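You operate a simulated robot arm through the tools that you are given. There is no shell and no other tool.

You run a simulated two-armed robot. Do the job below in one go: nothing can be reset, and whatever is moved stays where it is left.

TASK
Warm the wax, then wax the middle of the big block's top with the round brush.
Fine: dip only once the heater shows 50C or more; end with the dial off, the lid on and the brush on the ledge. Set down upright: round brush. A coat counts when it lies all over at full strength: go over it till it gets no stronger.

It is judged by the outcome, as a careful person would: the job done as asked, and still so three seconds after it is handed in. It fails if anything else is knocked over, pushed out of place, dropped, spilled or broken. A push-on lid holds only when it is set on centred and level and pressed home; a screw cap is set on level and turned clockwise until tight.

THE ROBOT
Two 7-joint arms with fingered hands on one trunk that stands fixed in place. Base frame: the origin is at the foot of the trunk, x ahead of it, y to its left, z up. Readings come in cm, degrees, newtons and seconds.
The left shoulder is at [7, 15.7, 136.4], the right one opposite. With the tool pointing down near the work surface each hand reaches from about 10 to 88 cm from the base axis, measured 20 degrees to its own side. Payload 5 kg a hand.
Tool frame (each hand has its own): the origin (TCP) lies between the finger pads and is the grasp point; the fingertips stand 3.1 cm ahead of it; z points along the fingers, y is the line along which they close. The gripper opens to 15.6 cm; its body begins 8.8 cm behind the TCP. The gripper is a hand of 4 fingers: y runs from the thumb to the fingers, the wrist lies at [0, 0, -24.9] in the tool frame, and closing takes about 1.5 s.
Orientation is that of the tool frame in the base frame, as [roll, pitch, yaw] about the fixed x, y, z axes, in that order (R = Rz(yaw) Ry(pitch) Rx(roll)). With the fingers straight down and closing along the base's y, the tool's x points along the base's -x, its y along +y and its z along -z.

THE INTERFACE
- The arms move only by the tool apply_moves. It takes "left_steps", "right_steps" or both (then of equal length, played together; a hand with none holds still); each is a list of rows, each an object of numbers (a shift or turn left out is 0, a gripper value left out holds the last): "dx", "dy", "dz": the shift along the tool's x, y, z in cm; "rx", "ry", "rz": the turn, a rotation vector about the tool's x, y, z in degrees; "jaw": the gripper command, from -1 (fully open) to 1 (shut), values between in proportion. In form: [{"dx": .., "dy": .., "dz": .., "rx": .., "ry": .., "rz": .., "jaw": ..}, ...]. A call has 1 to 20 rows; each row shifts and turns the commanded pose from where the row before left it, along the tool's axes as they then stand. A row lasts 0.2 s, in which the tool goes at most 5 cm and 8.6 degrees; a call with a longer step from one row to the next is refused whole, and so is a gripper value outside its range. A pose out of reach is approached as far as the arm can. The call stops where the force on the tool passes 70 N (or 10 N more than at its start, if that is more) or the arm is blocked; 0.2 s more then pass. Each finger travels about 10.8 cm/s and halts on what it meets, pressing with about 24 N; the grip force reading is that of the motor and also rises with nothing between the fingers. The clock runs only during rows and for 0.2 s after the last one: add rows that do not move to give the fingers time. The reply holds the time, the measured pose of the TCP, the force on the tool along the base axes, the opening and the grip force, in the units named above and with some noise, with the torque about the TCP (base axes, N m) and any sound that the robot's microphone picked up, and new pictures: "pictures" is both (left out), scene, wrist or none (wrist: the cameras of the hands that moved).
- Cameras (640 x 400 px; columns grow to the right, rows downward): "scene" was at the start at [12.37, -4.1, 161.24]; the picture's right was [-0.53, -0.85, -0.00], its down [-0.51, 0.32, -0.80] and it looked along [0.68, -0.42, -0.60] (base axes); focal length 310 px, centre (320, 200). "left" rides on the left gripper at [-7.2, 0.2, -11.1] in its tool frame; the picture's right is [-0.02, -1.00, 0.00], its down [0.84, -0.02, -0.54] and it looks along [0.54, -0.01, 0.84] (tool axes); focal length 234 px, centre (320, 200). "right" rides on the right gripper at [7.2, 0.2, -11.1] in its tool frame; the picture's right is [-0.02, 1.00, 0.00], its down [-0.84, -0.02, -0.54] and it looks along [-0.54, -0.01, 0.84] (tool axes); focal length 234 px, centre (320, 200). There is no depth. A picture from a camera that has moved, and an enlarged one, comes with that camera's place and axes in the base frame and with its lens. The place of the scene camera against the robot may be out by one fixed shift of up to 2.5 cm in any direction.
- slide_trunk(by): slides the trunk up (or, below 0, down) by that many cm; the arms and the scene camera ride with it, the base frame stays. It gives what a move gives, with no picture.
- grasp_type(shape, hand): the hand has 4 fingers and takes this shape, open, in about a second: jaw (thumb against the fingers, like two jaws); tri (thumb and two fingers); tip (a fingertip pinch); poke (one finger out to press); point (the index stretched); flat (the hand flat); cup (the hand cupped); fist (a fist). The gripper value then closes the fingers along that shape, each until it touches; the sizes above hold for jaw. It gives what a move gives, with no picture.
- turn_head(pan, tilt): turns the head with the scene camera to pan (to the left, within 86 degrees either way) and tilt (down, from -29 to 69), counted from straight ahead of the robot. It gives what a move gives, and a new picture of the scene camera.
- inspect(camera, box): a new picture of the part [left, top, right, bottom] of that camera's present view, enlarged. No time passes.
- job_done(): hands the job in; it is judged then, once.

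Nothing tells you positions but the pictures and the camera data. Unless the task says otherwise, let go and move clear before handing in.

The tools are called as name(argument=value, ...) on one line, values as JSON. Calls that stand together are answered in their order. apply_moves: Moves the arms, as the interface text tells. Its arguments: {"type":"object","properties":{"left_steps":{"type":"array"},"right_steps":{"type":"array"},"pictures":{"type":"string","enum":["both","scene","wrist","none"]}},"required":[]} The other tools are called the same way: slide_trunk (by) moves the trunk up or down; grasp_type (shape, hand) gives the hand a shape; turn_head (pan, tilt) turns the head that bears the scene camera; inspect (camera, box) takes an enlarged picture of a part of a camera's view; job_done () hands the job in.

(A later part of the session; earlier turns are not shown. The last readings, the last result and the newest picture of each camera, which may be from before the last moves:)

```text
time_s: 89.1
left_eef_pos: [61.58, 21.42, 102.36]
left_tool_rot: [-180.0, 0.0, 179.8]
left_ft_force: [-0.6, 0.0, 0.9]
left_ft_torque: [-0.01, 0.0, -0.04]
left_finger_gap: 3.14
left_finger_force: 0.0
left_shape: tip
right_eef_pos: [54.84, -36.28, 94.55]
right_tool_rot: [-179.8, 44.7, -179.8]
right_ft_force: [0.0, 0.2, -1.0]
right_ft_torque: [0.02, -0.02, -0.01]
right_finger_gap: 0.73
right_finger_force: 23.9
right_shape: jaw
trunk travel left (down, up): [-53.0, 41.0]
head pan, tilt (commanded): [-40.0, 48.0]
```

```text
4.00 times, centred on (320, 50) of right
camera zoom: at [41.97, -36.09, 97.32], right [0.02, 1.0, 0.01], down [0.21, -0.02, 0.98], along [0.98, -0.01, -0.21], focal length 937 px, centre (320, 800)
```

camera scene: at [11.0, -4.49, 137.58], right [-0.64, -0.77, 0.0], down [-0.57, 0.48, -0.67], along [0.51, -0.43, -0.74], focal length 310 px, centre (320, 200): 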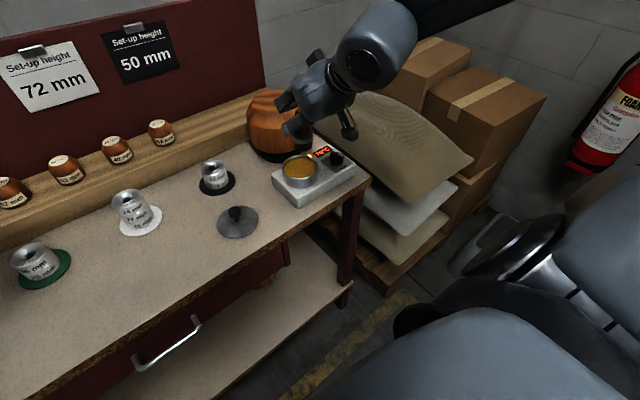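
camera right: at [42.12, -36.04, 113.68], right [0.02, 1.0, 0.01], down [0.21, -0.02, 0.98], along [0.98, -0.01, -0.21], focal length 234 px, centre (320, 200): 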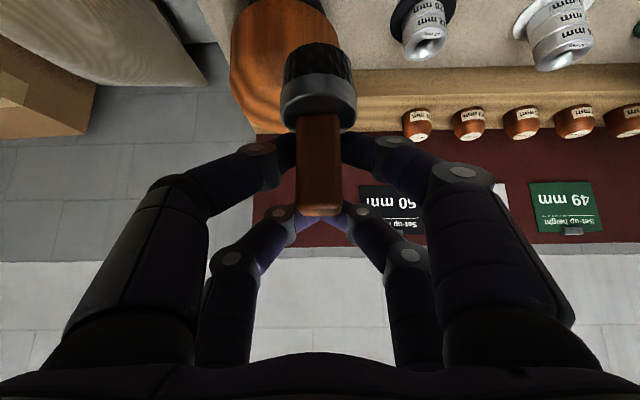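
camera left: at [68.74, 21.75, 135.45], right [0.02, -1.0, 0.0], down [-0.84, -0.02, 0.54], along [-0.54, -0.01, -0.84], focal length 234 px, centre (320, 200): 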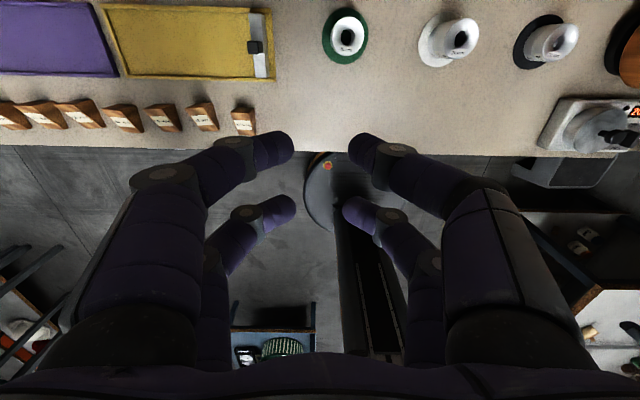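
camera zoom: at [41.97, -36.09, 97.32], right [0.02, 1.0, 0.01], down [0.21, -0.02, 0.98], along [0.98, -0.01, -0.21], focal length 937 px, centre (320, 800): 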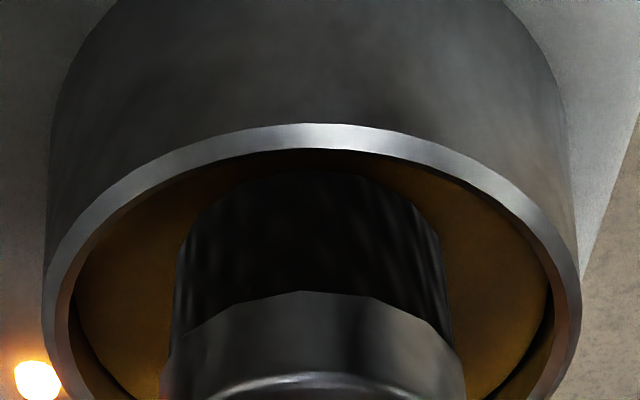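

The bristles look not yet submerged; the wax lies lower than I assumed. Going down in small steps while watching the bristle edge and the force.

apply_moves(right_steps=[{"dx": 0.2, "dz": 0.2}, {"dx": 0.2, "dz": 0.2}, {}], pictures="none")

inspect(camera="right", box=[260, 0, 380, 100])

inspect(camera="scene", box=[280, 140, 350, 190])

```text
time_s: 89.9
left_eef_pos: [61.46, 21.53, 102.25]
left_tool_rot: [-180.0, 0.1, 179.9]
left_ft_force: [0.5, 0.8, -0.8]
left_ft_torque: [0.0, -0.04, 0.03]
left_finger_gap: 3.15
left_finger_force: 0.0
left_shape: tip
right_eef_pos: [54.77, -36.3, 93.95]
right_tool_rot: [-179.8, 44.9, -179.9]
right_ft_force: [0.3, -0.7, -0.7]
right_ft_torque: [0.0, -0.01, 0.02]
right_finger_gap: 0.74
right_finger_force: 23.6
right_shape: jaw
trunk travel left (down, up): [-53.0, 41.0]
head pan, tilt (commanded): [-40.0, 48.0]
```

```text
4.00 times, centred on (320, 50) of right
camera zoom: at [41.98, -36.05, 96.76], right [0.02, 1.0, 0.01], down [0.21, -0.02, 0.98], along [0.98, -0.01, -0.21], focal length 937 px, centre (320, 800)
```

zoom: 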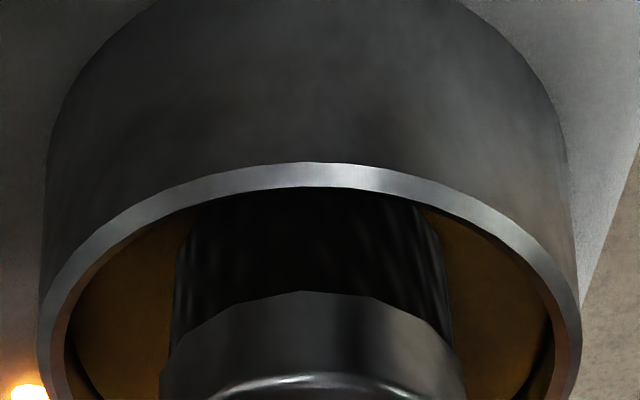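

```text
8.00 times, centred on (315, 165) of scene
camera zoom: at [11.0, -4.47, 137.58], right [-0.64, -0.77, 0.0], down [-0.57, 0.48, -0.67], along [0.51, -0.43, -0.74], focal length 2479 px, centre (360, 480)
```

zoom: 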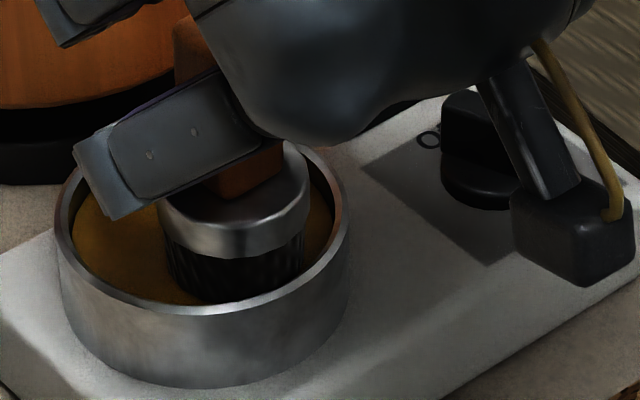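

apply_moves(right_steps=[{"dx": 0.15, "dz": 0.15}, {"dx": 0.15, "dz": 0.15}, {}, {}, {}, {}], pictures="none")

inspect(camera="scene", box=[280, 140, 350, 190])

```text
time_s: 91.3
left_eef_pos: [61.6, 21.52, 102.42]
left_tool_rot: [-180.0, -0.1, 179.9]
left_ft_force: [-0.4, 0.6, 0.6]
left_ft_torque: [-0.01, 0.03, -0.02]
left_finger_gap: 3.17
left_finger_force: 0.0
left_shape: tip
right_eef_pos: [54.79, -36.21, 93.67]
right_tool_rot: [-179.7, 45.1, -179.8]
right_ft_force: [2.0, -1.3, 10.8]
right_ft_torque: [0.01, -0.04, 0.03]
right_finger_gap: 0.73
right_finger_force: 23.6
right_shape: jaw
trunk travel left (down, up): [-53.0, 41.0]
head pan, tilt (commanded): [-40.0, 48.0]
```

```text
8.00 times, centred on (315, 165) of scene
camera zoom: at [10.91, -4.43, 137.6], right [-0.64, -0.77, 0.0], down [-0.57, 0.48, -0.67], along [0.51, -0.43, -0.74], focal length 2479 px, centre (360, 480)
```

zoom: 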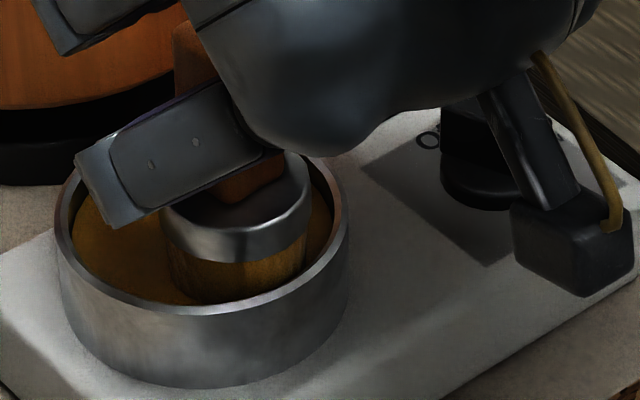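

The bristles have turned amber and I feel a slight push from the pot, so the brush is loaded. Lifting straight out and carrying it over the block's centre (about (69.7, -40.6)).

apply_moves(right_steps=[{"dx": -0.5, "dz": -0.5}, {"dx": -1.0, "dz": -1.0}, {"dx": -2.2, "dz": -2.2}, {"dx": -2.7, "dz": -2.7}, {"dx": -2.7, "dz": -2.7}, {"dx": -2.7, "dz": -2.7}, {"dx": -2.08, "dy": -0.88, "dz": 2.08}, {"dx": -2.08, "dy": -0.88, "dz": 2.08}, {"dx": -2.08, "dy": -0.88, "dz": 2.08}, {"dx": -2.08, "dy": -0.88, "dz": 2.08}, {"dx": -2.08, "dy": -0.88, "dz": 2.08}, {}], pictures="both")

inspect(camera="scene", box=[210, 30, 370, 200])

inspect(camera="right", box=[200, 0, 440, 200])

```text
time_s: 93.9
left_eef_pos: [61.42, 21.5, 102.32]
left_tool_rot: [-179.9, 0.0, 179.9]
left_ft_force: [0.2, 0.9, 0.1]
left_ft_torque: [-0.01, 0.0, 0.02]
left_finger_gap: 3.14
left_finger_force: 0.0
left_shape: tip
right_eef_pos: [69.51, -40.67, 110.41]
right_tool_rot: [-179.7, 45.0, -180.0]
right_ft_force: [-0.5, -0.1, -0.5]
right_ft_torque: [-0.01, -0.01, 0.01]
right_finger_gap: 0.74
right_finger_force: 24.1
right_shape: jaw
trunk travel left (down, up): [-53.0, 41.0]
head pan, tilt (commanded): [-40.0, 48.0]
camera scene: at [10.93, -4.55, 137.58], right [-0.64, -0.77, 0.0], down [-0.57, 0.48, -0.67], along [0.51, -0.43, -0.74], focal length 310 px, centre (320, 200)
camera right: at [56.68, -40.48, 113.13], right [0.02, 1.0, 0.02], down [0.21, -0.02, 0.98], along [0.98, -0.01, -0.21], focal length 234 px, centre (320, 200)
```

scene: 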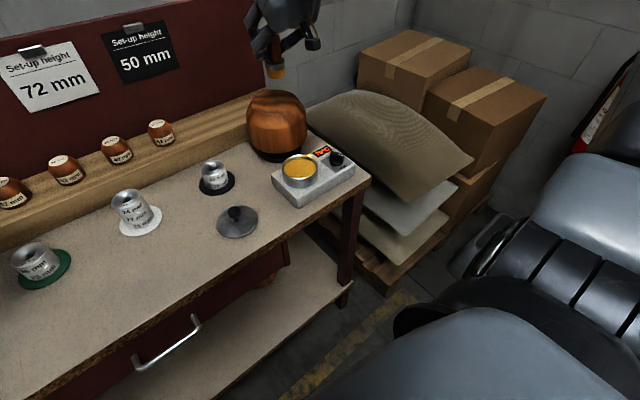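
right: 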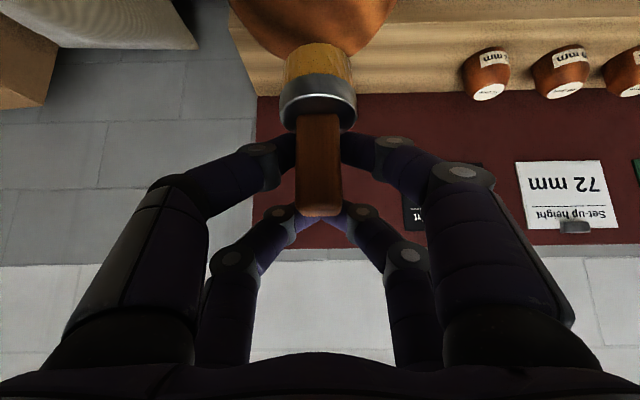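

```text
2.35 times, centred on (290, 115) of scene
camera zoom: at [10.93, -4.55, 137.58], right [-0.64, -0.77, 0.0], down [-0.57, 0.48, -0.67], along [0.51, -0.43, -0.74], focal length 729 px, centre (391, 400)
```

zoom: 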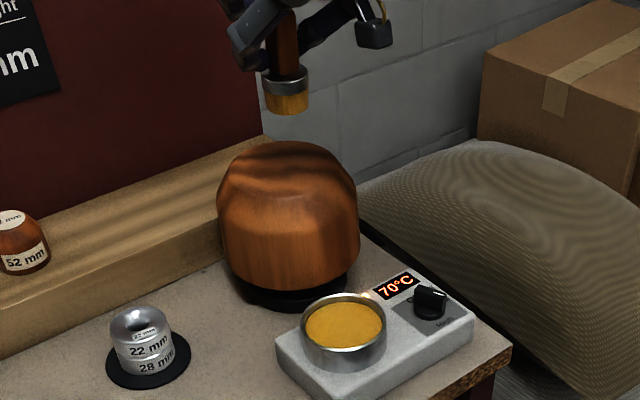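

```text
2.00 times, centred on (320, 100) of right
camera zoom: at [56.68, -40.48, 113.13], right [0.02, 1.0, 0.02], down [0.21, -0.02, 0.98], along [0.98, -0.01, -0.21], focal length 468 px, centre (320, 400)
```

zoom: 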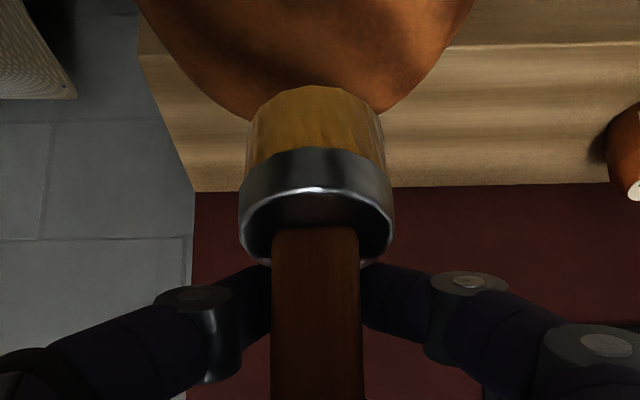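

The brush is over the block's middle. Lowering in steps until I feel contact on its top.

apply_moves(right_steps=[{"dx": 1.0, "dy": -0.15, "dz": 1.0}, {"dx": 0.8, "dz": 0.8}, {"dx": 0.5, "dz": 0.5}, {}], pictures="none")

inspect(camera="scene", box=[210, 30, 370, 200])

inspect(camera="right", box=[200, 0, 440, 200])

```text
time_s: 94.9
left_eef_pos: [61.64, 21.29, 102.46]
left_tool_rot: [180.0, -0.1, 179.9]
left_ft_force: [-0.4, 0.0, 0.0]
left_ft_torque: [-0.02, 0.0, 0.0]
left_finger_gap: 3.15
left_finger_force: 0.1
left_shape: tip
right_eef_pos: [69.56, -40.8, 107.07]
right_tool_rot: [-179.8, 45.0, -179.9]
right_ft_force: [0.5, -0.8, 0.0]
right_ft_torque: [0.02, -0.02, 0.04]
right_finger_gap: 0.77
right_finger_force: 23.7
right_shape: jaw
trunk travel left (down, up): [-53.0, 41.0]
head pan, tilt (commanded): [-40.0, 48.0]
```

```text
2.35 times, centred on (290, 115) of scene
camera zoom: at [10.99, -4.51, 137.58], right [-0.64, -0.77, 0.0], down [-0.57, 0.48, -0.67], along [0.51, -0.43, -0.74], focal length 729 px, centre (391, 400)
```

zoom: 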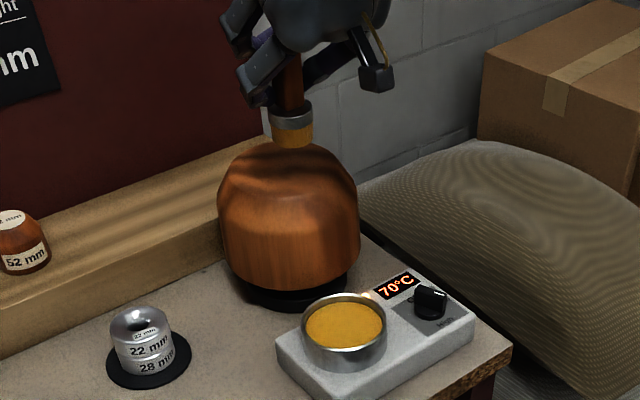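

```text
2.00 times, centred on (320, 100) of right
camera zoom: at [56.71, -40.63, 109.78], right [0.02, 1.0, 0.01], down [0.21, -0.02, 0.98], along [0.98, -0.01, -0.21], focal length 468 px, centre (320, 400)
```

zoom: 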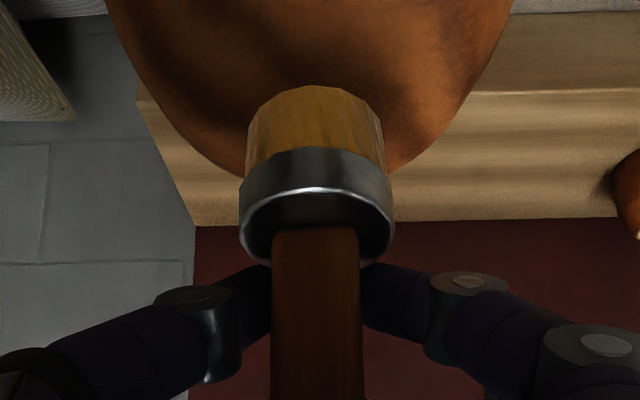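

apply_moves(right_steps=[{"dx": 0.4, "dz": 0.4}, {"dx": 0.4, "dz": 0.4}, {}], pictures="none")

apply_moves(right_steps=[{"dx": 0.3, "dz": 0.3}, {}], pictures="none")

inspect(camera="scene", box=[240, 50, 340, 150])

inspect(camera="right", box=[200, 0, 440, 200])

```text
time_s: 95.7
left_eef_pos: [61.6, 21.4, 102.22]
left_tool_rot: [180.0, -0.1, 180.0]
left_ft_force: [0.0, -0.2, 0.3]
left_ft_torque: [0.0, -0.03, 0.01]
left_finger_gap: 3.14
left_finger_force: 0.1
left_shape: tip
right_eef_pos: [69.59, -40.9, 105.89]
right_tool_rot: [-179.7, 44.9, -179.9]
right_ft_force: [0.0, -0.2, -1.2]
right_ft_torque: [0.03, -0.03, 0.02]
right_finger_gap: 0.74
right_finger_force: 24.0
right_shape: jaw
trunk travel left (down, up): [-53.0, 41.0]
head pan, tilt (commanded): [-40.0, 48.0]
```

```text
time_s: 96.3
left_eef_pos: [61.52, 21.48, 102.35]
left_tool_rot: [180.0, -0.1, 179.9]
left_ft_force: [-0.1, 0.2, 0.9]
left_ft_torque: [-0.01, 0.02, -0.02]
left_finger_gap: 3.19
left_finger_force: 0.0
left_shape: tip
right_eef_pos: [69.5, -40.9, 105.43]
right_tool_rot: [-179.8, 44.8, -179.9]
right_ft_force: [-0.2, 0.5, -1.2]
right_ft_torque: [-0.03, 0.01, 0.0]
right_finger_gap: 0.75
right_finger_force: 24.2
right_shape: jaw
trunk travel left (down, up): [-53.0, 41.0]
head pan, tilt (commanded): [-40.0, 48.0]
```

```text
4.00 times, centred on (290, 100) of scene
camera zoom: at [11.0, -4.5, 137.58], right [-0.64, -0.77, 0.0], down [-0.57, 0.48, -0.67], along [0.51, -0.43, -0.74], focal length 1239 px, centre (440, 600)
```

zoom: 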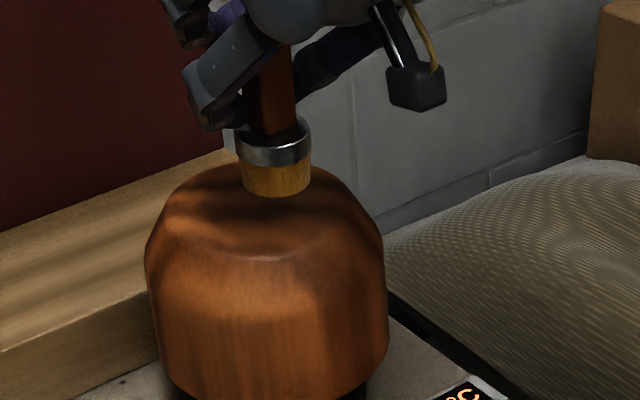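

```text
2.00 times, centred on (320, 100) of right
camera zoom: at [56.7, -40.62, 108.2], right [0.02, 1.0, 0.01], down [0.21, -0.02, 0.98], along [0.98, -0.01, -0.21], focal length 468 px, centre (320, 400)
```

zoom: 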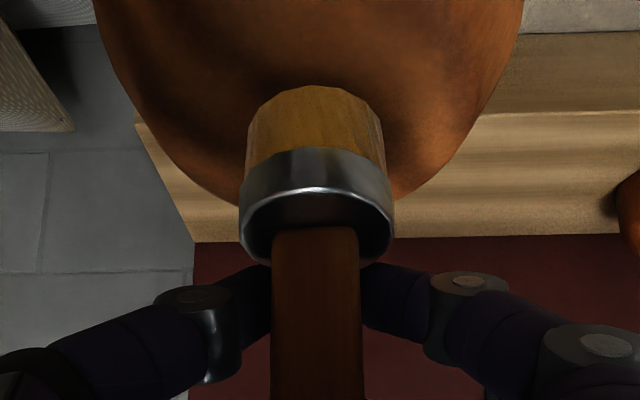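

apply_moves(right_steps=[{"dx": 0.3, "dz": 0.3}, {"dx": 0.2, "dz": 0.2}, {}], pictures="none")

apply_moves(right_steps=[{"dx": 0.2, "dz": 0.2}, {"dx": 0.2, "dz": 0.2}, {}], pictures="none")

inspect(camera="scene", box=[240, 50, 340, 150])

```text
time_s: 97.1
left_eef_pos: [61.64, 21.43, 102.33]
left_tool_rot: [-180.0, 0.0, 179.8]
left_ft_force: [-0.7, 0.6, -0.5]
left_ft_torque: [0.0, 0.04, 0.01]
left_finger_gap: 3.16
left_finger_force: 0.0
left_shape: tip
right_eef_pos: [69.62, -40.79, 104.81]
right_tool_rot: [-179.9, 45.0, -179.9]
right_ft_force: [0.1, -1.2, -0.2]
right_ft_torque: [0.03, -0.01, 0.03]
right_finger_gap: 0.74
right_finger_force: 24.0
right_shape: jaw
trunk travel left (down, up): [-53.0, 41.0]
head pan, tilt (commanded): [-40.0, 48.0]
```

```text
time_s: 97.9
left_eef_pos: [61.57, 21.57, 102.29]
left_tool_rot: [180.0, 0.0, 179.8]
left_ft_force: [-0.1, -0.8, 0.8]
left_ft_torque: [0.01, 0.03, 0.02]
left_finger_gap: 3.16
left_finger_force: 0.1
left_shape: tip
right_eef_pos: [69.58, -40.71, 104.13]
right_tool_rot: [-179.8, 44.9, -179.9]
right_ft_force: [-0.1, 0.7, -0.4]
right_ft_torque: [0.0, 0.0, -0.03]
right_finger_gap: 0.75
right_finger_force: 23.7
right_shape: jaw
trunk travel left (down, up): [-53.0, 41.0]
head pan, tilt (commanded): [-40.0, 48.0]
```

```text
4.00 times, centred on (290, 100) of scene
camera zoom: at [11.0, -4.5, 137.58], right [-0.64, -0.77, 0.0], down [-0.57, 0.48, -0.67], along [0.51, -0.43, -0.74], focal length 1239 px, centre (440, 600)
```

zoom: 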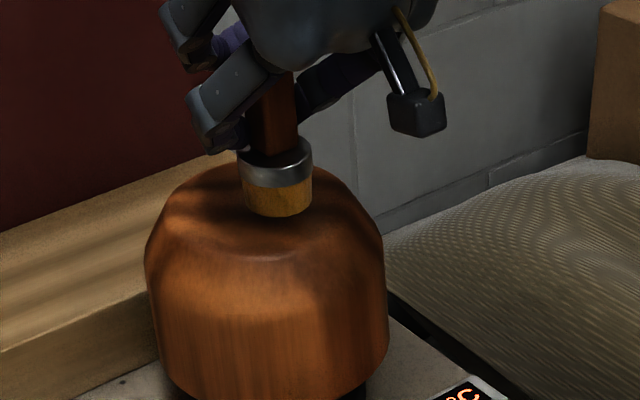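

apply_moves(right_steps=[{"dx": 0.15, "dz": 0.15}, {"dx": 0.1, "dz": 0.1}, {}], pictures="none")

apply_moves(right_steps=[{"dx": 0.15, "dz": 0.15}, {"dx": 0.1, "dz": 0.1}, {}], pictures="none")

inspect(camera="scene", box=[240, 50, 340, 150])

```text
time_s: 98.7
left_eef_pos: [61.59, 21.46, 102.34]
left_tool_rot: [-180.0, 0.0, 180.0]
left_ft_force: [-0.3, 0.7, -0.1]
left_ft_torque: [0.0, 0.04, -0.01]
left_finger_gap: 3.17
left_finger_force: 0.1
left_shape: tip
right_eef_pos: [69.7, -40.88, 103.92]
right_tool_rot: [-179.8, 44.9, -179.8]
right_ft_force: [0.1, -0.6, -0.1]
right_ft_torque: [0.01, 0.01, -0.03]
right_finger_gap: 0.76
right_finger_force: 24.3
right_shape: jaw
trunk travel left (down, up): [-53.0, 41.0]
head pan, tilt (commanded): [-40.0, 48.0]
```

```text
time_s: 99.5
left_eef_pos: [61.56, 21.41, 102.3]
left_tool_rot: [-180.0, 0.0, 179.9]
left_ft_force: [0.9, -0.9, 0.2]
left_ft_torque: [0.02, 0.01, -0.04]
left_finger_gap: 3.14
left_finger_force: 0.0
left_shape: tip
right_eef_pos: [69.53, -40.85, 103.5]
right_tool_rot: [-179.9, 44.9, -180.0]
right_ft_force: [0.8, -0.1, -0.7]
right_ft_torque: [0.05, -0.07, 0.02]
right_finger_gap: 0.73
right_finger_force: 24.2
right_shape: jaw
trunk travel left (down, up): [-53.0, 41.0]
head pan, tilt (commanded): [-40.0, 48.0]
```

```text
4.00 times, centred on (290, 100) of scene
camera zoom: at [11.01, -4.5, 137.58], right [-0.64, -0.77, 0.0], down [-0.57, 0.48, -0.67], along [0.51, -0.43, -0.74], focal length 1239 px, centre (440, 600)
```

zoom: 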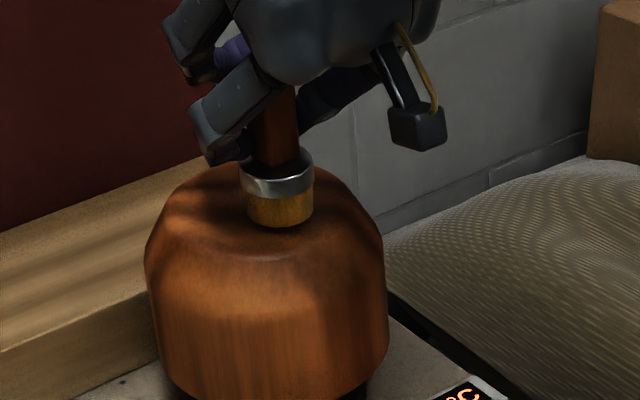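

apply_moves(right_steps=[{"dx": 0.15, "dz": 0.15}, {"dx": 0.1, "dz": 0.1}, {}], pictures="none")

apply_moves(right_steps=[{"dx": 0.15, "dz": 0.15}, {"dx": 0.1, "dz": 0.1}, {}], pictures="none")

inspect(camera="scene", box=[240, 50, 340, 150])

```text
time_s: 100.3
left_eef_pos: [61.58, 21.45, 102.27]
left_tool_rot: [180.0, -0.1, 179.9]
left_ft_force: [0.1, 0.5, 0.5]
left_ft_torque: [-0.05, -0.02, 0.01]
left_finger_gap: 3.16
left_finger_force: 0.0
left_shape: tip
right_eef_pos: [69.6, -40.83, 103.09]
right_tool_rot: [-179.7, 44.9, -179.9]
right_ft_force: [-0.3, 0.2, -0.4]
right_ft_torque: [0.0, 0.01, -0.02]
right_finger_gap: 0.73
right_finger_force: 23.9
right_shape: jaw
trunk travel left (down, up): [-53.0, 41.0]
head pan, tilt (commanded): [-40.0, 48.0]
```

```text
time_s: 101.1
left_eef_pos: [61.46, 21.49, 102.3]
left_tool_rot: [179.9, 0.1, 179.9]
left_ft_force: [0.5, -0.2, -0.5]
left_ft_torque: [-0.01, 0.0, 0.0]
left_finger_gap: 3.16
left_finger_force: 0.0
left_shape: tip
right_eef_pos: [69.49, -40.85, 102.8]
right_tool_rot: [-179.8, 44.9, -180.0]
right_ft_force: [0.7, -0.6, -1.2]
right_ft_torque: [-0.04, 0.0, 0.03]
right_finger_gap: 0.75
right_finger_force: 23.9
right_shape: jaw
trunk travel left (down, up): [-53.0, 41.0]
head pan, tilt (commanded): [-40.0, 48.0]
```

```text
4.00 times, centred on (290, 100) of scene
camera zoom: at [11.01, -4.5, 137.58], right [-0.64, -0.77, 0.0], down [-0.57, 0.48, -0.67], along [0.51, -0.43, -0.74], focal length 1239 px, centre (440, 600)
```

zoom: 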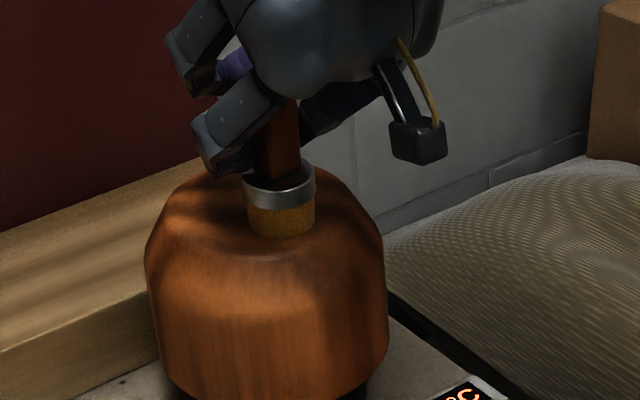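

inspect(camera="right", box=[180, 0, 460, 200])

inspect(camera="scene", box=[265, 75, 325, 125])

```text
2.00 times, centred on (320, 100) of right
camera zoom: at [56.67, -40.66, 105.52], right [0.02, 1.0, 0.01], down [0.21, -0.02, 0.98], along [0.98, -0.01, -0.21], focal length 468 px, centre (320, 400)
```

zoom: 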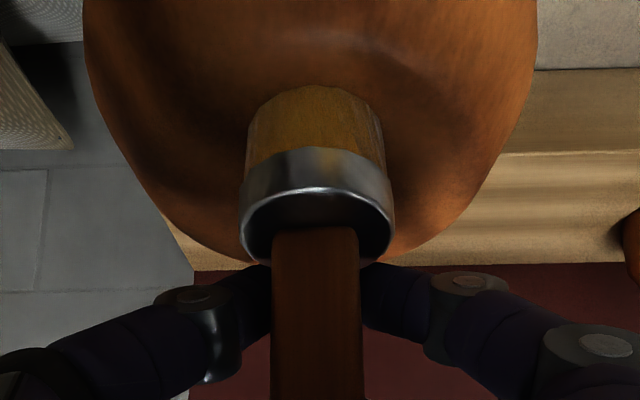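

```text
8.00 times, centred on (295, 100) of scene
camera zoom: at [11.01, -4.5, 137.58], right [-0.64, -0.77, 0.0], down [-0.57, 0.48, -0.67], along [0.51, -0.43, -0.74], focal length 2479 px, centre (520, 1000)
```

zoom: 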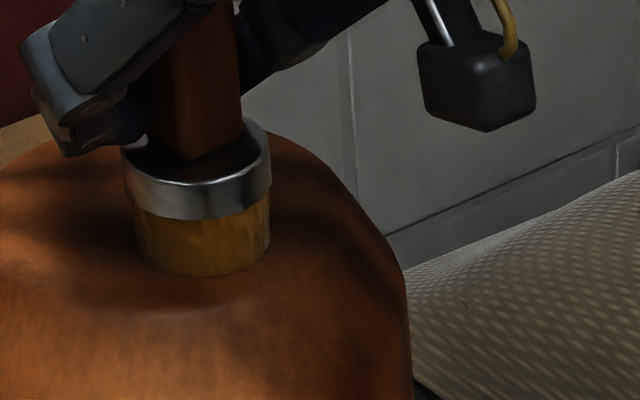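

No contact force yet; continuing down in fine steps.

apply_moves(right_steps=[{"dx": 0.15, "dz": 0.15}, {"dx": 0.1, "dz": 0.1}, {}], pictures="none")

apply_moves(right_steps=[{"dx": 0.1, "dz": 0.1}, {"dx": 0.1, "dz": 0.1}, {}], pictures="none")

inspect(camera="scene", box=[265, 75, 325, 125])

```text
time_s: 101.9
left_eef_pos: [61.55, 21.57, 102.38]
left_tool_rot: [180.0, 0.0, 179.9]
left_ft_force: [0.0, -0.1, 0.0]
left_ft_torque: [0.01, 0.01, -0.02]
left_finger_gap: 3.14
left_finger_force: 0.1
left_shape: tip
right_eef_pos: [69.54, -40.9, 102.72]
right_tool_rot: [-179.8, 45.1, -179.9]
right_ft_force: [1.7, -1.4, 9.4]
right_ft_torque: [0.0, -0.04, -0.01]
right_finger_gap: 0.76
right_finger_force: 23.4
right_shape: jaw
trunk travel left (down, up): [-53.0, 41.0]
head pan, tilt (commanded): [-40.0, 48.0]
```

```text
time_s: 102.7
left_eef_pos: [61.4, 21.5, 102.44]
left_tool_rot: [-179.9, 0.1, 179.9]
left_ft_force: [0.2, 0.2, 0.2]
left_ft_torque: [-0.01, -0.02, 0.0]
left_finger_gap: 3.15
left_finger_force: 0.0
left_shape: tip
right_eef_pos: [69.49, -40.77, 102.61]
right_tool_rot: [-179.7, 45.2, -179.8]
right_ft_force: [2.7, -1.9, 21.8]
right_ft_torque: [0.07, -0.09, -0.06]
right_finger_gap: 0.75
right_finger_force: 23.6
right_shape: jaw
trunk travel left (down, up): [-53.0, 41.0]
head pan, tilt (commanded): [-40.0, 48.0]
```

```text
8.00 times, centred on (295, 100) of scene
camera zoom: at [10.79, -4.37, 137.62], right [-0.64, -0.77, 0.0], down [-0.57, 0.48, -0.67], along [0.51, -0.43, -0.74], focal length 2479 px, centre (520, 1000)
```

zoom: 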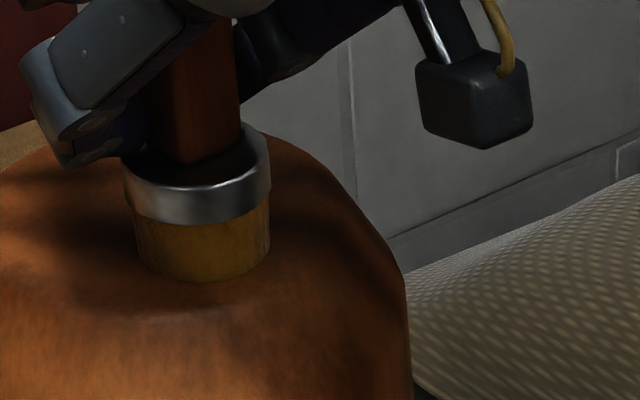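

Contact on the block's top at about 20 N. I'll ease off a little and make side-to-side strokes here; comparing views, the block's exact middle is about 1.5 cm further from the robot, so I'll work toward it.

apply_moves(right_steps=[{"dx": -0.12, "dz": -0.12}, {"dy": 0.8}, {"dy": 0.8}, {"dy": -0.8}, {"dy": -0.8}, {"dy": -0.8}, {"dy": -0.8}, {"dy": 0.8}, {"dy": 0.8}, {}], pictures="none")

inspect(camera="scene", box=[255, 65, 335, 135])

inspect(camera="right", box=[180, 0, 460, 200])

```text
time_s: 104.9
left_eef_pos: [61.47, 21.49, 102.39]
left_tool_rot: [-180.0, 0.0, 179.8]
left_ft_force: [-0.7, -0.2, 0.2]
left_ft_torque: [0.04, 0.02, -0.01]
left_finger_gap: 3.14
left_finger_force: 0.2
left_shape: tip
right_eef_pos: [69.5, -40.79, 102.56]
right_tool_rot: [-179.8, 45.0, -179.9]
right_ft_force: [-0.6, -1.7, 14.9]
right_ft_torque: [0.01, 0.02, 0.01]
right_finger_gap: 0.86
right_finger_force: 23.9
right_shape: jaw
trunk travel left (down, up): [-53.0, 41.0]
head pan, tilt (commanded): [-40.0, 48.0]
```

```text
5.71 times, centred on (295, 100) of scene
camera zoom: at [10.82, -4.48, 137.6], right [-0.64, -0.77, 0.0], down [-0.57, 0.48, -0.67], along [0.51, -0.43, -0.74], focal length 1771 px, centre (463, 771)
```

zoom: 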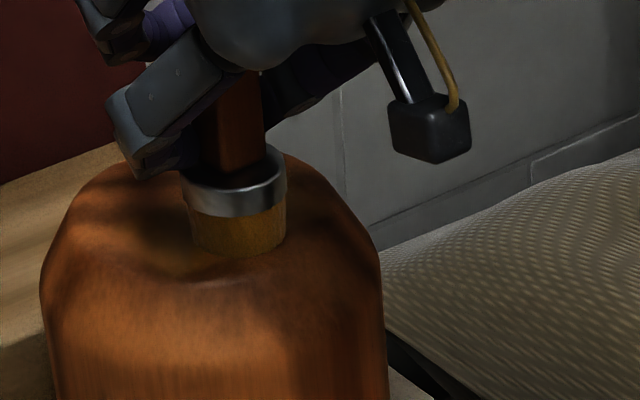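

```text
2.00 times, centred on (320, 100) of right
camera zoom: at [56.57, -40.57, 105.17], right [0.02, 1.0, 0.01], down [0.21, -0.02, 0.98], along [0.98, -0.01, -0.21], focal length 468 px, centre (320, 400)
```

zoom: 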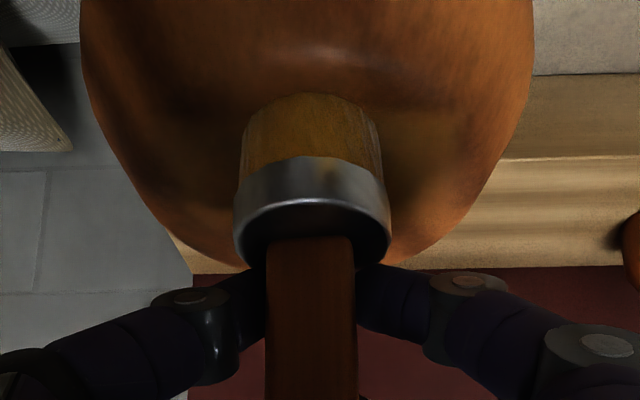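

A faint waxy sheen appears. I'll lift a bit and look at the coat so far and at how the brush sits.

apply_moves(right_steps=[{"dx": -0.8, "dz": -0.8}, {"dx": -2.0, "dz": -2.0}, {"dx": -2.0, "dz": -2.0}, {}], pictures="none")

inspect(camera="scene", box=[240, 30, 340, 150])

inspect(camera="right", box=[180, 0, 460, 200])

```text
time_s: 105.9
left_eef_pos: [61.51, 21.43, 102.22]
left_tool_rot: [179.9, 0.0, 180.0]
left_ft_force: [-0.2, 0.4, -0.1]
left_ft_torque: [0.02, 0.0, -0.01]
left_finger_gap: 3.13
left_finger_force: 0.0
left_shape: tip
right_eef_pos: [69.58, -40.85, 109.11]
right_tool_rot: [-179.8, 44.8, -179.9]
right_ft_force: [-0.2, 0.0, -0.4]
right_ft_torque: [0.01, -0.02, 0.03]
right_finger_gap: 0.83
right_finger_force: 24.0
right_shape: jaw
trunk travel left (down, up): [-53.0, 41.0]
head pan, tilt (commanded): [-40.0, 48.0]
```

```text
3.33 times, centred on (290, 90) of scene
camera zoom: at [11.03, -4.55, 137.57], right [-0.64, -0.77, 0.0], down [-0.57, 0.48, -0.67], along [0.51, -0.43, -0.74], focal length 1033 px, centre (420, 567)
```

zoom: 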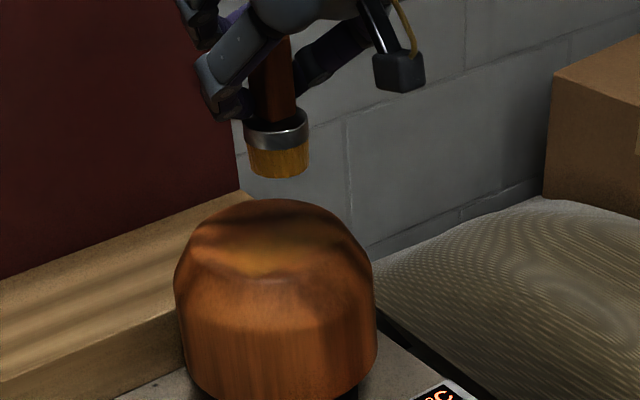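

```text
2.00 times, centred on (320, 100) of right
camera zoom: at [56.73, -40.63, 111.86], right [0.02, 1.0, 0.01], down [0.21, -0.02, 0.98], along [0.98, -0.01, -0.21], focal length 468 px, centre (320, 400)
```

zoom: 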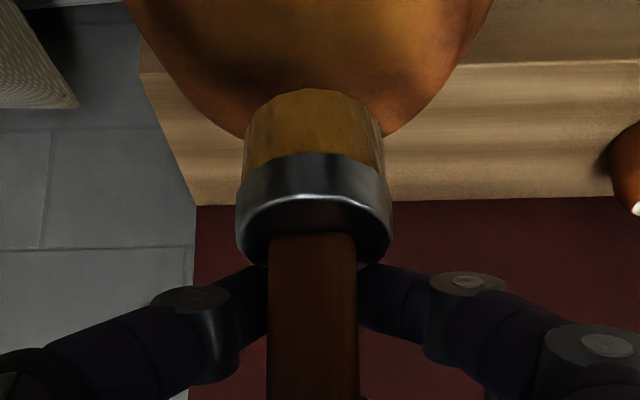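

A yellowish patch of wax shows on the top. I'll move back over the pot and view the block without the hand's shadow.

apply_moves(right_steps=[{"dx": 1.6, "dy": 0.9, "dz": -2.6}, {"dx": 2.1, "dy": 0.9, "dz": -2.1}, {"dx": 2.1, "dy": 0.9, "dz": -2.1}, {"dx": 2.1, "dy": 0.9, "dz": -2.1}, {"dx": 2.1, "dy": 0.9, "dz": -2.1}, {}], pictures="scene")

inspect(camera="scene", box=[235, 70, 335, 170])

inspect(camera="right", box=[180, 0, 460, 200])

```text
time_s: 107.3
left_eef_pos: [61.69, 21.44, 102.24]
left_tool_rot: [180.0, -0.2, 179.9]
left_ft_force: [0.7, 0.5, -0.2]
left_ft_torque: [0.03, 0.03, -0.01]
left_finger_gap: 3.17
left_finger_force: 0.1
left_shape: tip
right_eef_pos: [54.79, -36.29, 109.75]
right_tool_rot: [-179.8, 44.9, -179.8]
right_ft_force: [0.0, -0.2, -0.6]
right_ft_torque: [-0.02, -0.03, -0.01]
right_finger_gap: 0.84
right_finger_force: 24.1
right_shape: jaw
trunk travel left (down, up): [-53.0, 41.0]
head pan, tilt (commanded): [-40.0, 48.0]
camera scene: at [11.11, -4.53, 137.56], right [-0.64, -0.77, 0.0], down [-0.57, 0.48, -0.67], along [0.51, -0.43, -0.74], focal length 310 px, centre (320, 200)
```

scene: 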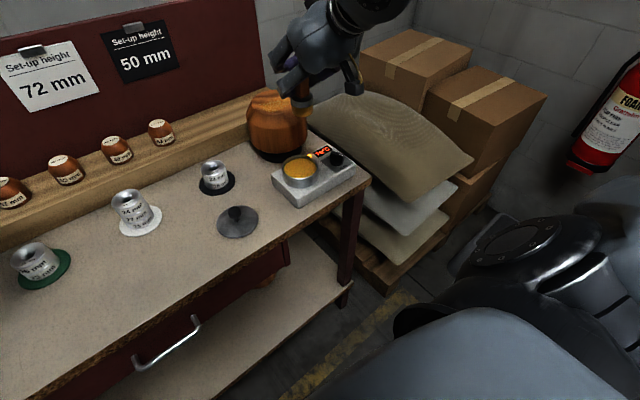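

```text
4.00 times, centred on (285, 120) of scene
camera zoom: at [11.11, -4.53, 137.56], right [-0.64, -0.77, 0.0], down [-0.57, 0.48, -0.67], along [0.51, -0.43, -0.74], focal length 1239 px, centre (460, 520)
```

zoom: 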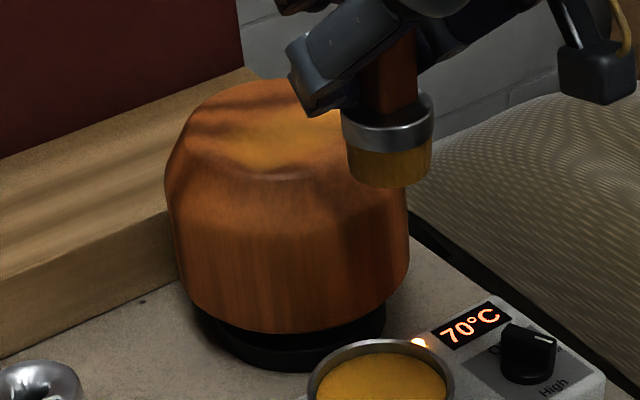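

```text
2.00 times, centred on (320, 100) of right
camera zoom: at [41.93, -36.1, 112.56], right [0.02, 1.0, 0.01], down [0.21, -0.02, 0.98], along [0.98, -0.01, -0.21], focal length 468 px, centre (320, 400)
```

zoom: 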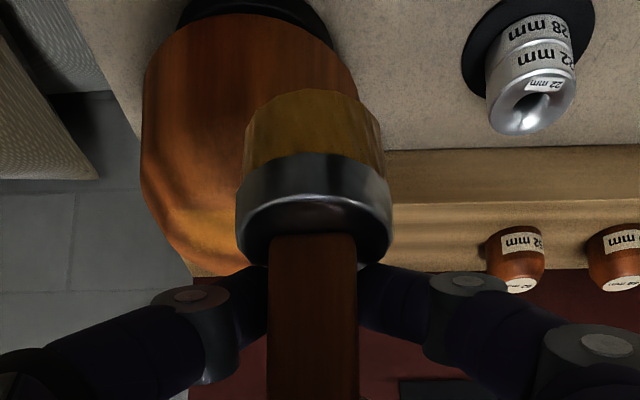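

The waxed patch lies slightly toward the robot side of the middle. I'll reload the brush at 70°C and then work the true middle.

apply_moves(right_steps=[{"dx": 2.7, "dz": 2.7}, {"dx": 2.7, "dz": 2.7}, {"dx": 2.7, "dz": 2.7}, {"dx": 1.5, "dz": 1.5}, {"dx": 0.9, "dz": 0.9}, {"dx": 0.5, "dz": 0.5}, {"dx": 0.2, "dz": 0.2}, {}, {}], pictures="none")

inspect(camera="scene", box=[235, 70, 355, 190])

```text
time_s: 109.3
left_eef_pos: [61.44, 21.56, 102.31]
left_tool_rot: [180.0, 0.0, 179.9]
left_ft_force: [-0.7, 0.2, -0.1]
left_ft_torque: [0.01, 0.03, 0.0]
left_finger_gap: 3.15
left_finger_force: 0.0
left_shape: tip
right_eef_pos: [54.84, -36.33, 94.28]
right_tool_rot: [-179.7, 45.2, -179.9]
right_ft_force: [7.4, 0.1, 12.4]
right_ft_torque: [0.03, -0.2, -0.01]
right_finger_gap: 0.85
right_finger_force: 23.8
right_shape: jaw
trunk travel left (down, up): [-53.0, 41.0]
head pan, tilt (commanded): [-40.0, 48.0]
```

```text
3.33 times, centred on (295, 130) of scene
camera zoom: at [11.0, -4.43, 137.59], right [-0.64, -0.77, 0.0], down [-0.57, 0.48, -0.67], along [0.51, -0.43, -0.74], focal length 1033 px, centre (403, 433)
```

zoom: 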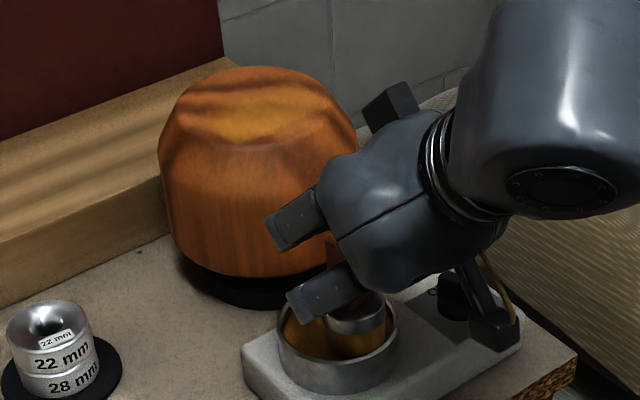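

The brush touched the pot's near wall lightly, so I'll lift straight out and check how it sits in the fingers.

apply_moves(right_steps=[{"dx": -0.7, "dz": -0.3}, {"dx": -1.0, "dz": -1.0}, {"dx": -2.0, "dz": -2.0}, {"dx": -2.7, "dz": -2.7}, {"dx": -2.7, "dz": -2.7}, {"dx": -2.5, "dz": -2.5}, {}], pictures="none")

inspect(camera="scene", box=[235, 70, 355, 190])

inspect(camera="right", box=[180, 0, 460, 200])

```text
time_s: 110.9
left_eef_pos: [61.69, 21.39, 102.19]
left_tool_rot: [179.9, -0.1, 179.9]
left_ft_force: [0.4, 0.2, 0.1]
left_ft_torque: [-0.01, 0.0, 0.0]
left_finger_gap: 3.16
left_finger_force: 0.1
left_shape: tip
right_eef_pos: [55.04, -36.4, 110.1]
right_tool_rot: [-179.8, 44.8, -179.9]
right_ft_force: [-0.7, -1.0, -0.7]
right_ft_torque: [0.02, -0.04, -0.01]
right_finger_gap: 0.84
right_finger_force: 23.9
right_shape: jaw
trunk travel left (down, up): [-53.0, 41.0]
head pan, tilt (commanded): [-40.0, 48.0]
```

```text
3.33 times, centred on (295, 130) of scene
camera zoom: at [11.03, -4.52, 137.57], right [-0.64, -0.77, 0.0], down [-0.57, 0.48, -0.67], along [0.51, -0.43, -0.74], focal length 1033 px, centre (403, 433)
```

zoom: 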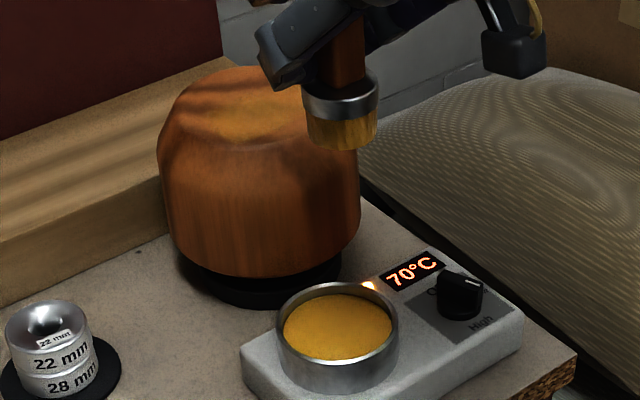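

```text
2.00 times, centred on (320, 100) of right
camera zoom: at [42.17, -36.16, 112.83], right [0.02, 1.0, 0.01], down [0.21, -0.02, 0.98], along [0.98, -0.01, -0.21], focal length 468 px, centre (320, 400)
```

zoom: 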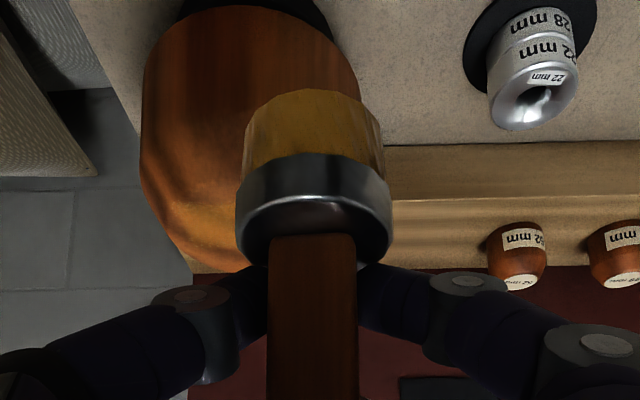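

The brush is still held straight. Moving over the true middle of the block and descending to just above contact.

apply_moves(right_steps=[{"dx": -1.91, "dy": -0.77, "dz": 1.91}, {"dx": -1.91, "dy": -0.77, "dz": 1.91}, {"dx": -1.91, "dy": -0.77, "dz": 1.91}, {"dx": -1.91, "dy": -0.77, "dz": 1.91}, {"dx": -1.91, "dy": -0.77, "dz": 1.91}, {"dx": -1.91, "dy": -0.75, "dz": 1.91}, {"dx": 2.0, "dz": 2.0}, {"dx": 1.5, "dz": 1.5}, {"dx": 0.9, "dz": 0.9}, {}], pictures="none")

inspect(camera="scene", box=[240, 40, 340, 150])

```text
time_s: 113.1
left_eef_pos: [61.65, 21.42, 102.27]
left_tool_rot: [180.0, -0.1, 179.9]
left_ft_force: [-0.4, 0.2, 1.1]
left_ft_torque: [0.0, 0.01, -0.01]
left_finger_gap: 3.14
left_finger_force: 0.1
left_shape: tip
right_eef_pos: [71.22, -40.91, 103.83]
right_tool_rot: [-179.8, 44.9, -179.9]
right_ft_force: [-0.4, -0.3, -0.9]
right_ft_torque: [-0.02, -0.02, -0.03]
right_finger_gap: 0.85
right_finger_force: 24.1
right_shape: jaw
trunk travel left (down, up): [-53.0, 41.0]
head pan, tilt (commanded): [-40.0, 48.0]
```

```text
3.64 times, centred on (290, 95) of scene
camera zoom: at [10.98, -4.52, 137.58], right [-0.64, -0.77, 0.0], down [-0.57, 0.48, -0.67], along [0.51, -0.43, -0.74], focal length 1127 px, centre (429, 582)
```

zoom: 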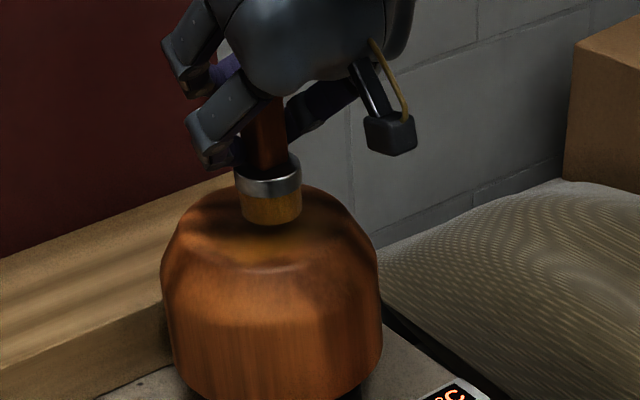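

Column alignment with the block is now exact. Fine descent to contact.

apply_moves(right_steps=[{"dx": 0.3, "dz": 0.3}, {"dx": 0.2, "dz": 0.2}, {}], pictures="none")

apply_moves(right_steps=[{"dx": 0.15, "dz": 0.15}, {}], pictures="none")

```text
time_s: 113.9
left_eef_pos: [61.53, 21.45, 102.37]
left_tool_rot: [180.0, 0.0, 179.9]
left_ft_force: [-0.1, -0.4, 0.1]
left_ft_torque: [-0.03, 0.02, 0.03]
left_finger_gap: 3.14
left_finger_force: 0.1
left_shape: tip
right_eef_pos: [71.17, -40.86, 103.24]
right_tool_rot: [-179.8, 44.9, -179.9]
right_ft_force: [0.8, 0.1, -0.7]
right_ft_torque: [0.01, 0.01, -0.01]
right_finger_gap: 0.85
right_finger_force: 23.9
right_shape: jaw
trunk travel left (down, up): [-53.0, 41.0]
head pan, tilt (commanded): [-40.0, 48.0]
```

```text
time_s: 114.5
left_eef_pos: [61.5, 21.43, 102.35]
left_tool_rot: [-180.0, 0.0, 180.0]
left_ft_force: [0.2, 0.5, 0.0]
left_ft_torque: [-0.02, 0.01, -0.01]
left_finger_gap: 3.12
left_finger_force: 0.0
left_shape: tip
right_eef_pos: [71.14, -41.1, 102.93]
right_tool_rot: [-179.9, 45.0, -179.9]
right_ft_force: [-0.3, 0.0, -0.4]
right_ft_torque: [-0.02, -0.02, 0.03]
right_finger_gap: 0.87
right_finger_force: 24.0
right_shape: jaw
trunk travel left (down, up): [-53.0, 41.0]
head pan, tilt (commanded): [-40.0, 48.0]
```

apply_moves(right_steps=[{"dx": 0.15, "dz": 0.15}, {}], pictures="none")

apply_moves(right_steps=[{"dx": 0.12, "dz": 0.12}, {}], pictures="none")

```text
time_s: 115.1
left_eef_pos: [61.61, 21.49, 102.3]
left_tool_rot: [-179.9, 0.0, 179.9]
left_ft_force: [-0.7, -0.6, -0.5]
left_ft_torque: [0.02, 0.03, -0.01]
left_finger_gap: 3.15
left_finger_force: 0.1
left_shape: tip
right_eef_pos: [71.18, -40.97, 102.8]
right_tool_rot: [-179.8, 44.9, -179.9]
right_ft_force: [0.1, 0.6, -0.6]
right_ft_torque: [-0.01, -0.01, 0.0]
right_finger_gap: 0.84
right_finger_force: 24.1
right_shape: jaw
trunk travel left (down, up): [-53.0, 41.0]
head pan, tilt (commanded): [-40.0, 48.0]
```

```text
time_s: 115.7
left_eef_pos: [61.57, 21.45, 102.31]
left_tool_rot: [-180.0, -0.1, 179.9]
left_ft_force: [-0.1, 0.1, 0.4]
left_ft_torque: [-0.02, -0.01, 0.01]
left_finger_gap: 3.13
left_finger_force: 0.1
left_shape: tip
right_eef_pos: [71.03, -40.86, 102.5]
right_tool_rot: [-179.9, 44.8, -179.9]
right_ft_force: [-0.2, 0.7, -0.5]
right_ft_torque: [-0.02, 0.0, -0.02]
right_finger_gap: 0.82
right_finger_force: 24.1
right_shape: jaw
trunk travel left (down, up): [-53.0, 41.0]
head pan, tilt (commanded): [-40.0, 48.0]
```

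apply_moves(right_steps=[{"dx": 0.12, "dz": 0.12}, {}], pictures="none")

apply_moves(right_steps=[{"dx": 0.1, "dz": 0.1}, {}], pictures="none")

```text
time_s: 116.3
left_eef_pos: [61.55, 21.5, 102.45]
left_tool_rot: [-179.9, 0.1, 179.9]
left_ft_force: [1.0, -0.2, 0.2]
left_ft_torque: [-0.01, -0.03, 0.02]
left_finger_gap: 3.18
left_finger_force: 0.0
left_shape: tip
right_eef_pos: [71.16, -40.83, 102.52]
right_tool_rot: [-179.7, 44.9, -179.8]
right_ft_force: [-0.9, 0.6, 3.8]
right_ft_torque: [-0.01, 0.01, 0.02]
right_finger_gap: 0.84
right_finger_force: 23.8
right_shape: jaw
trunk travel left (down, up): [-53.0, 41.0]
head pan, tilt (commanded): [-40.0, 48.0]
```

```text
time_s: 116.9
left_eef_pos: [61.4, 21.59, 102.38]
left_tool_rot: [-180.0, -0.1, 179.9]
left_ft_force: [0.4, -0.1, 0.0]
left_ft_torque: [0.05, -0.02, -0.01]
left_finger_gap: 3.14
left_finger_force: 0.1
left_shape: tip
right_eef_pos: [71.24, -41.13, 102.4]
right_tool_rot: [-179.7, 45.1, -179.8]
right_ft_force: [0.6, 0.7, 10.0]
right_ft_torque: [0.04, -0.07, 0.01]
right_finger_gap: 0.85
right_finger_force: 23.8
right_shape: jaw
trunk travel left (down, up): [-53.0, 41.0]
head pan, tilt (commanded): [-40.0, 48.0]
```

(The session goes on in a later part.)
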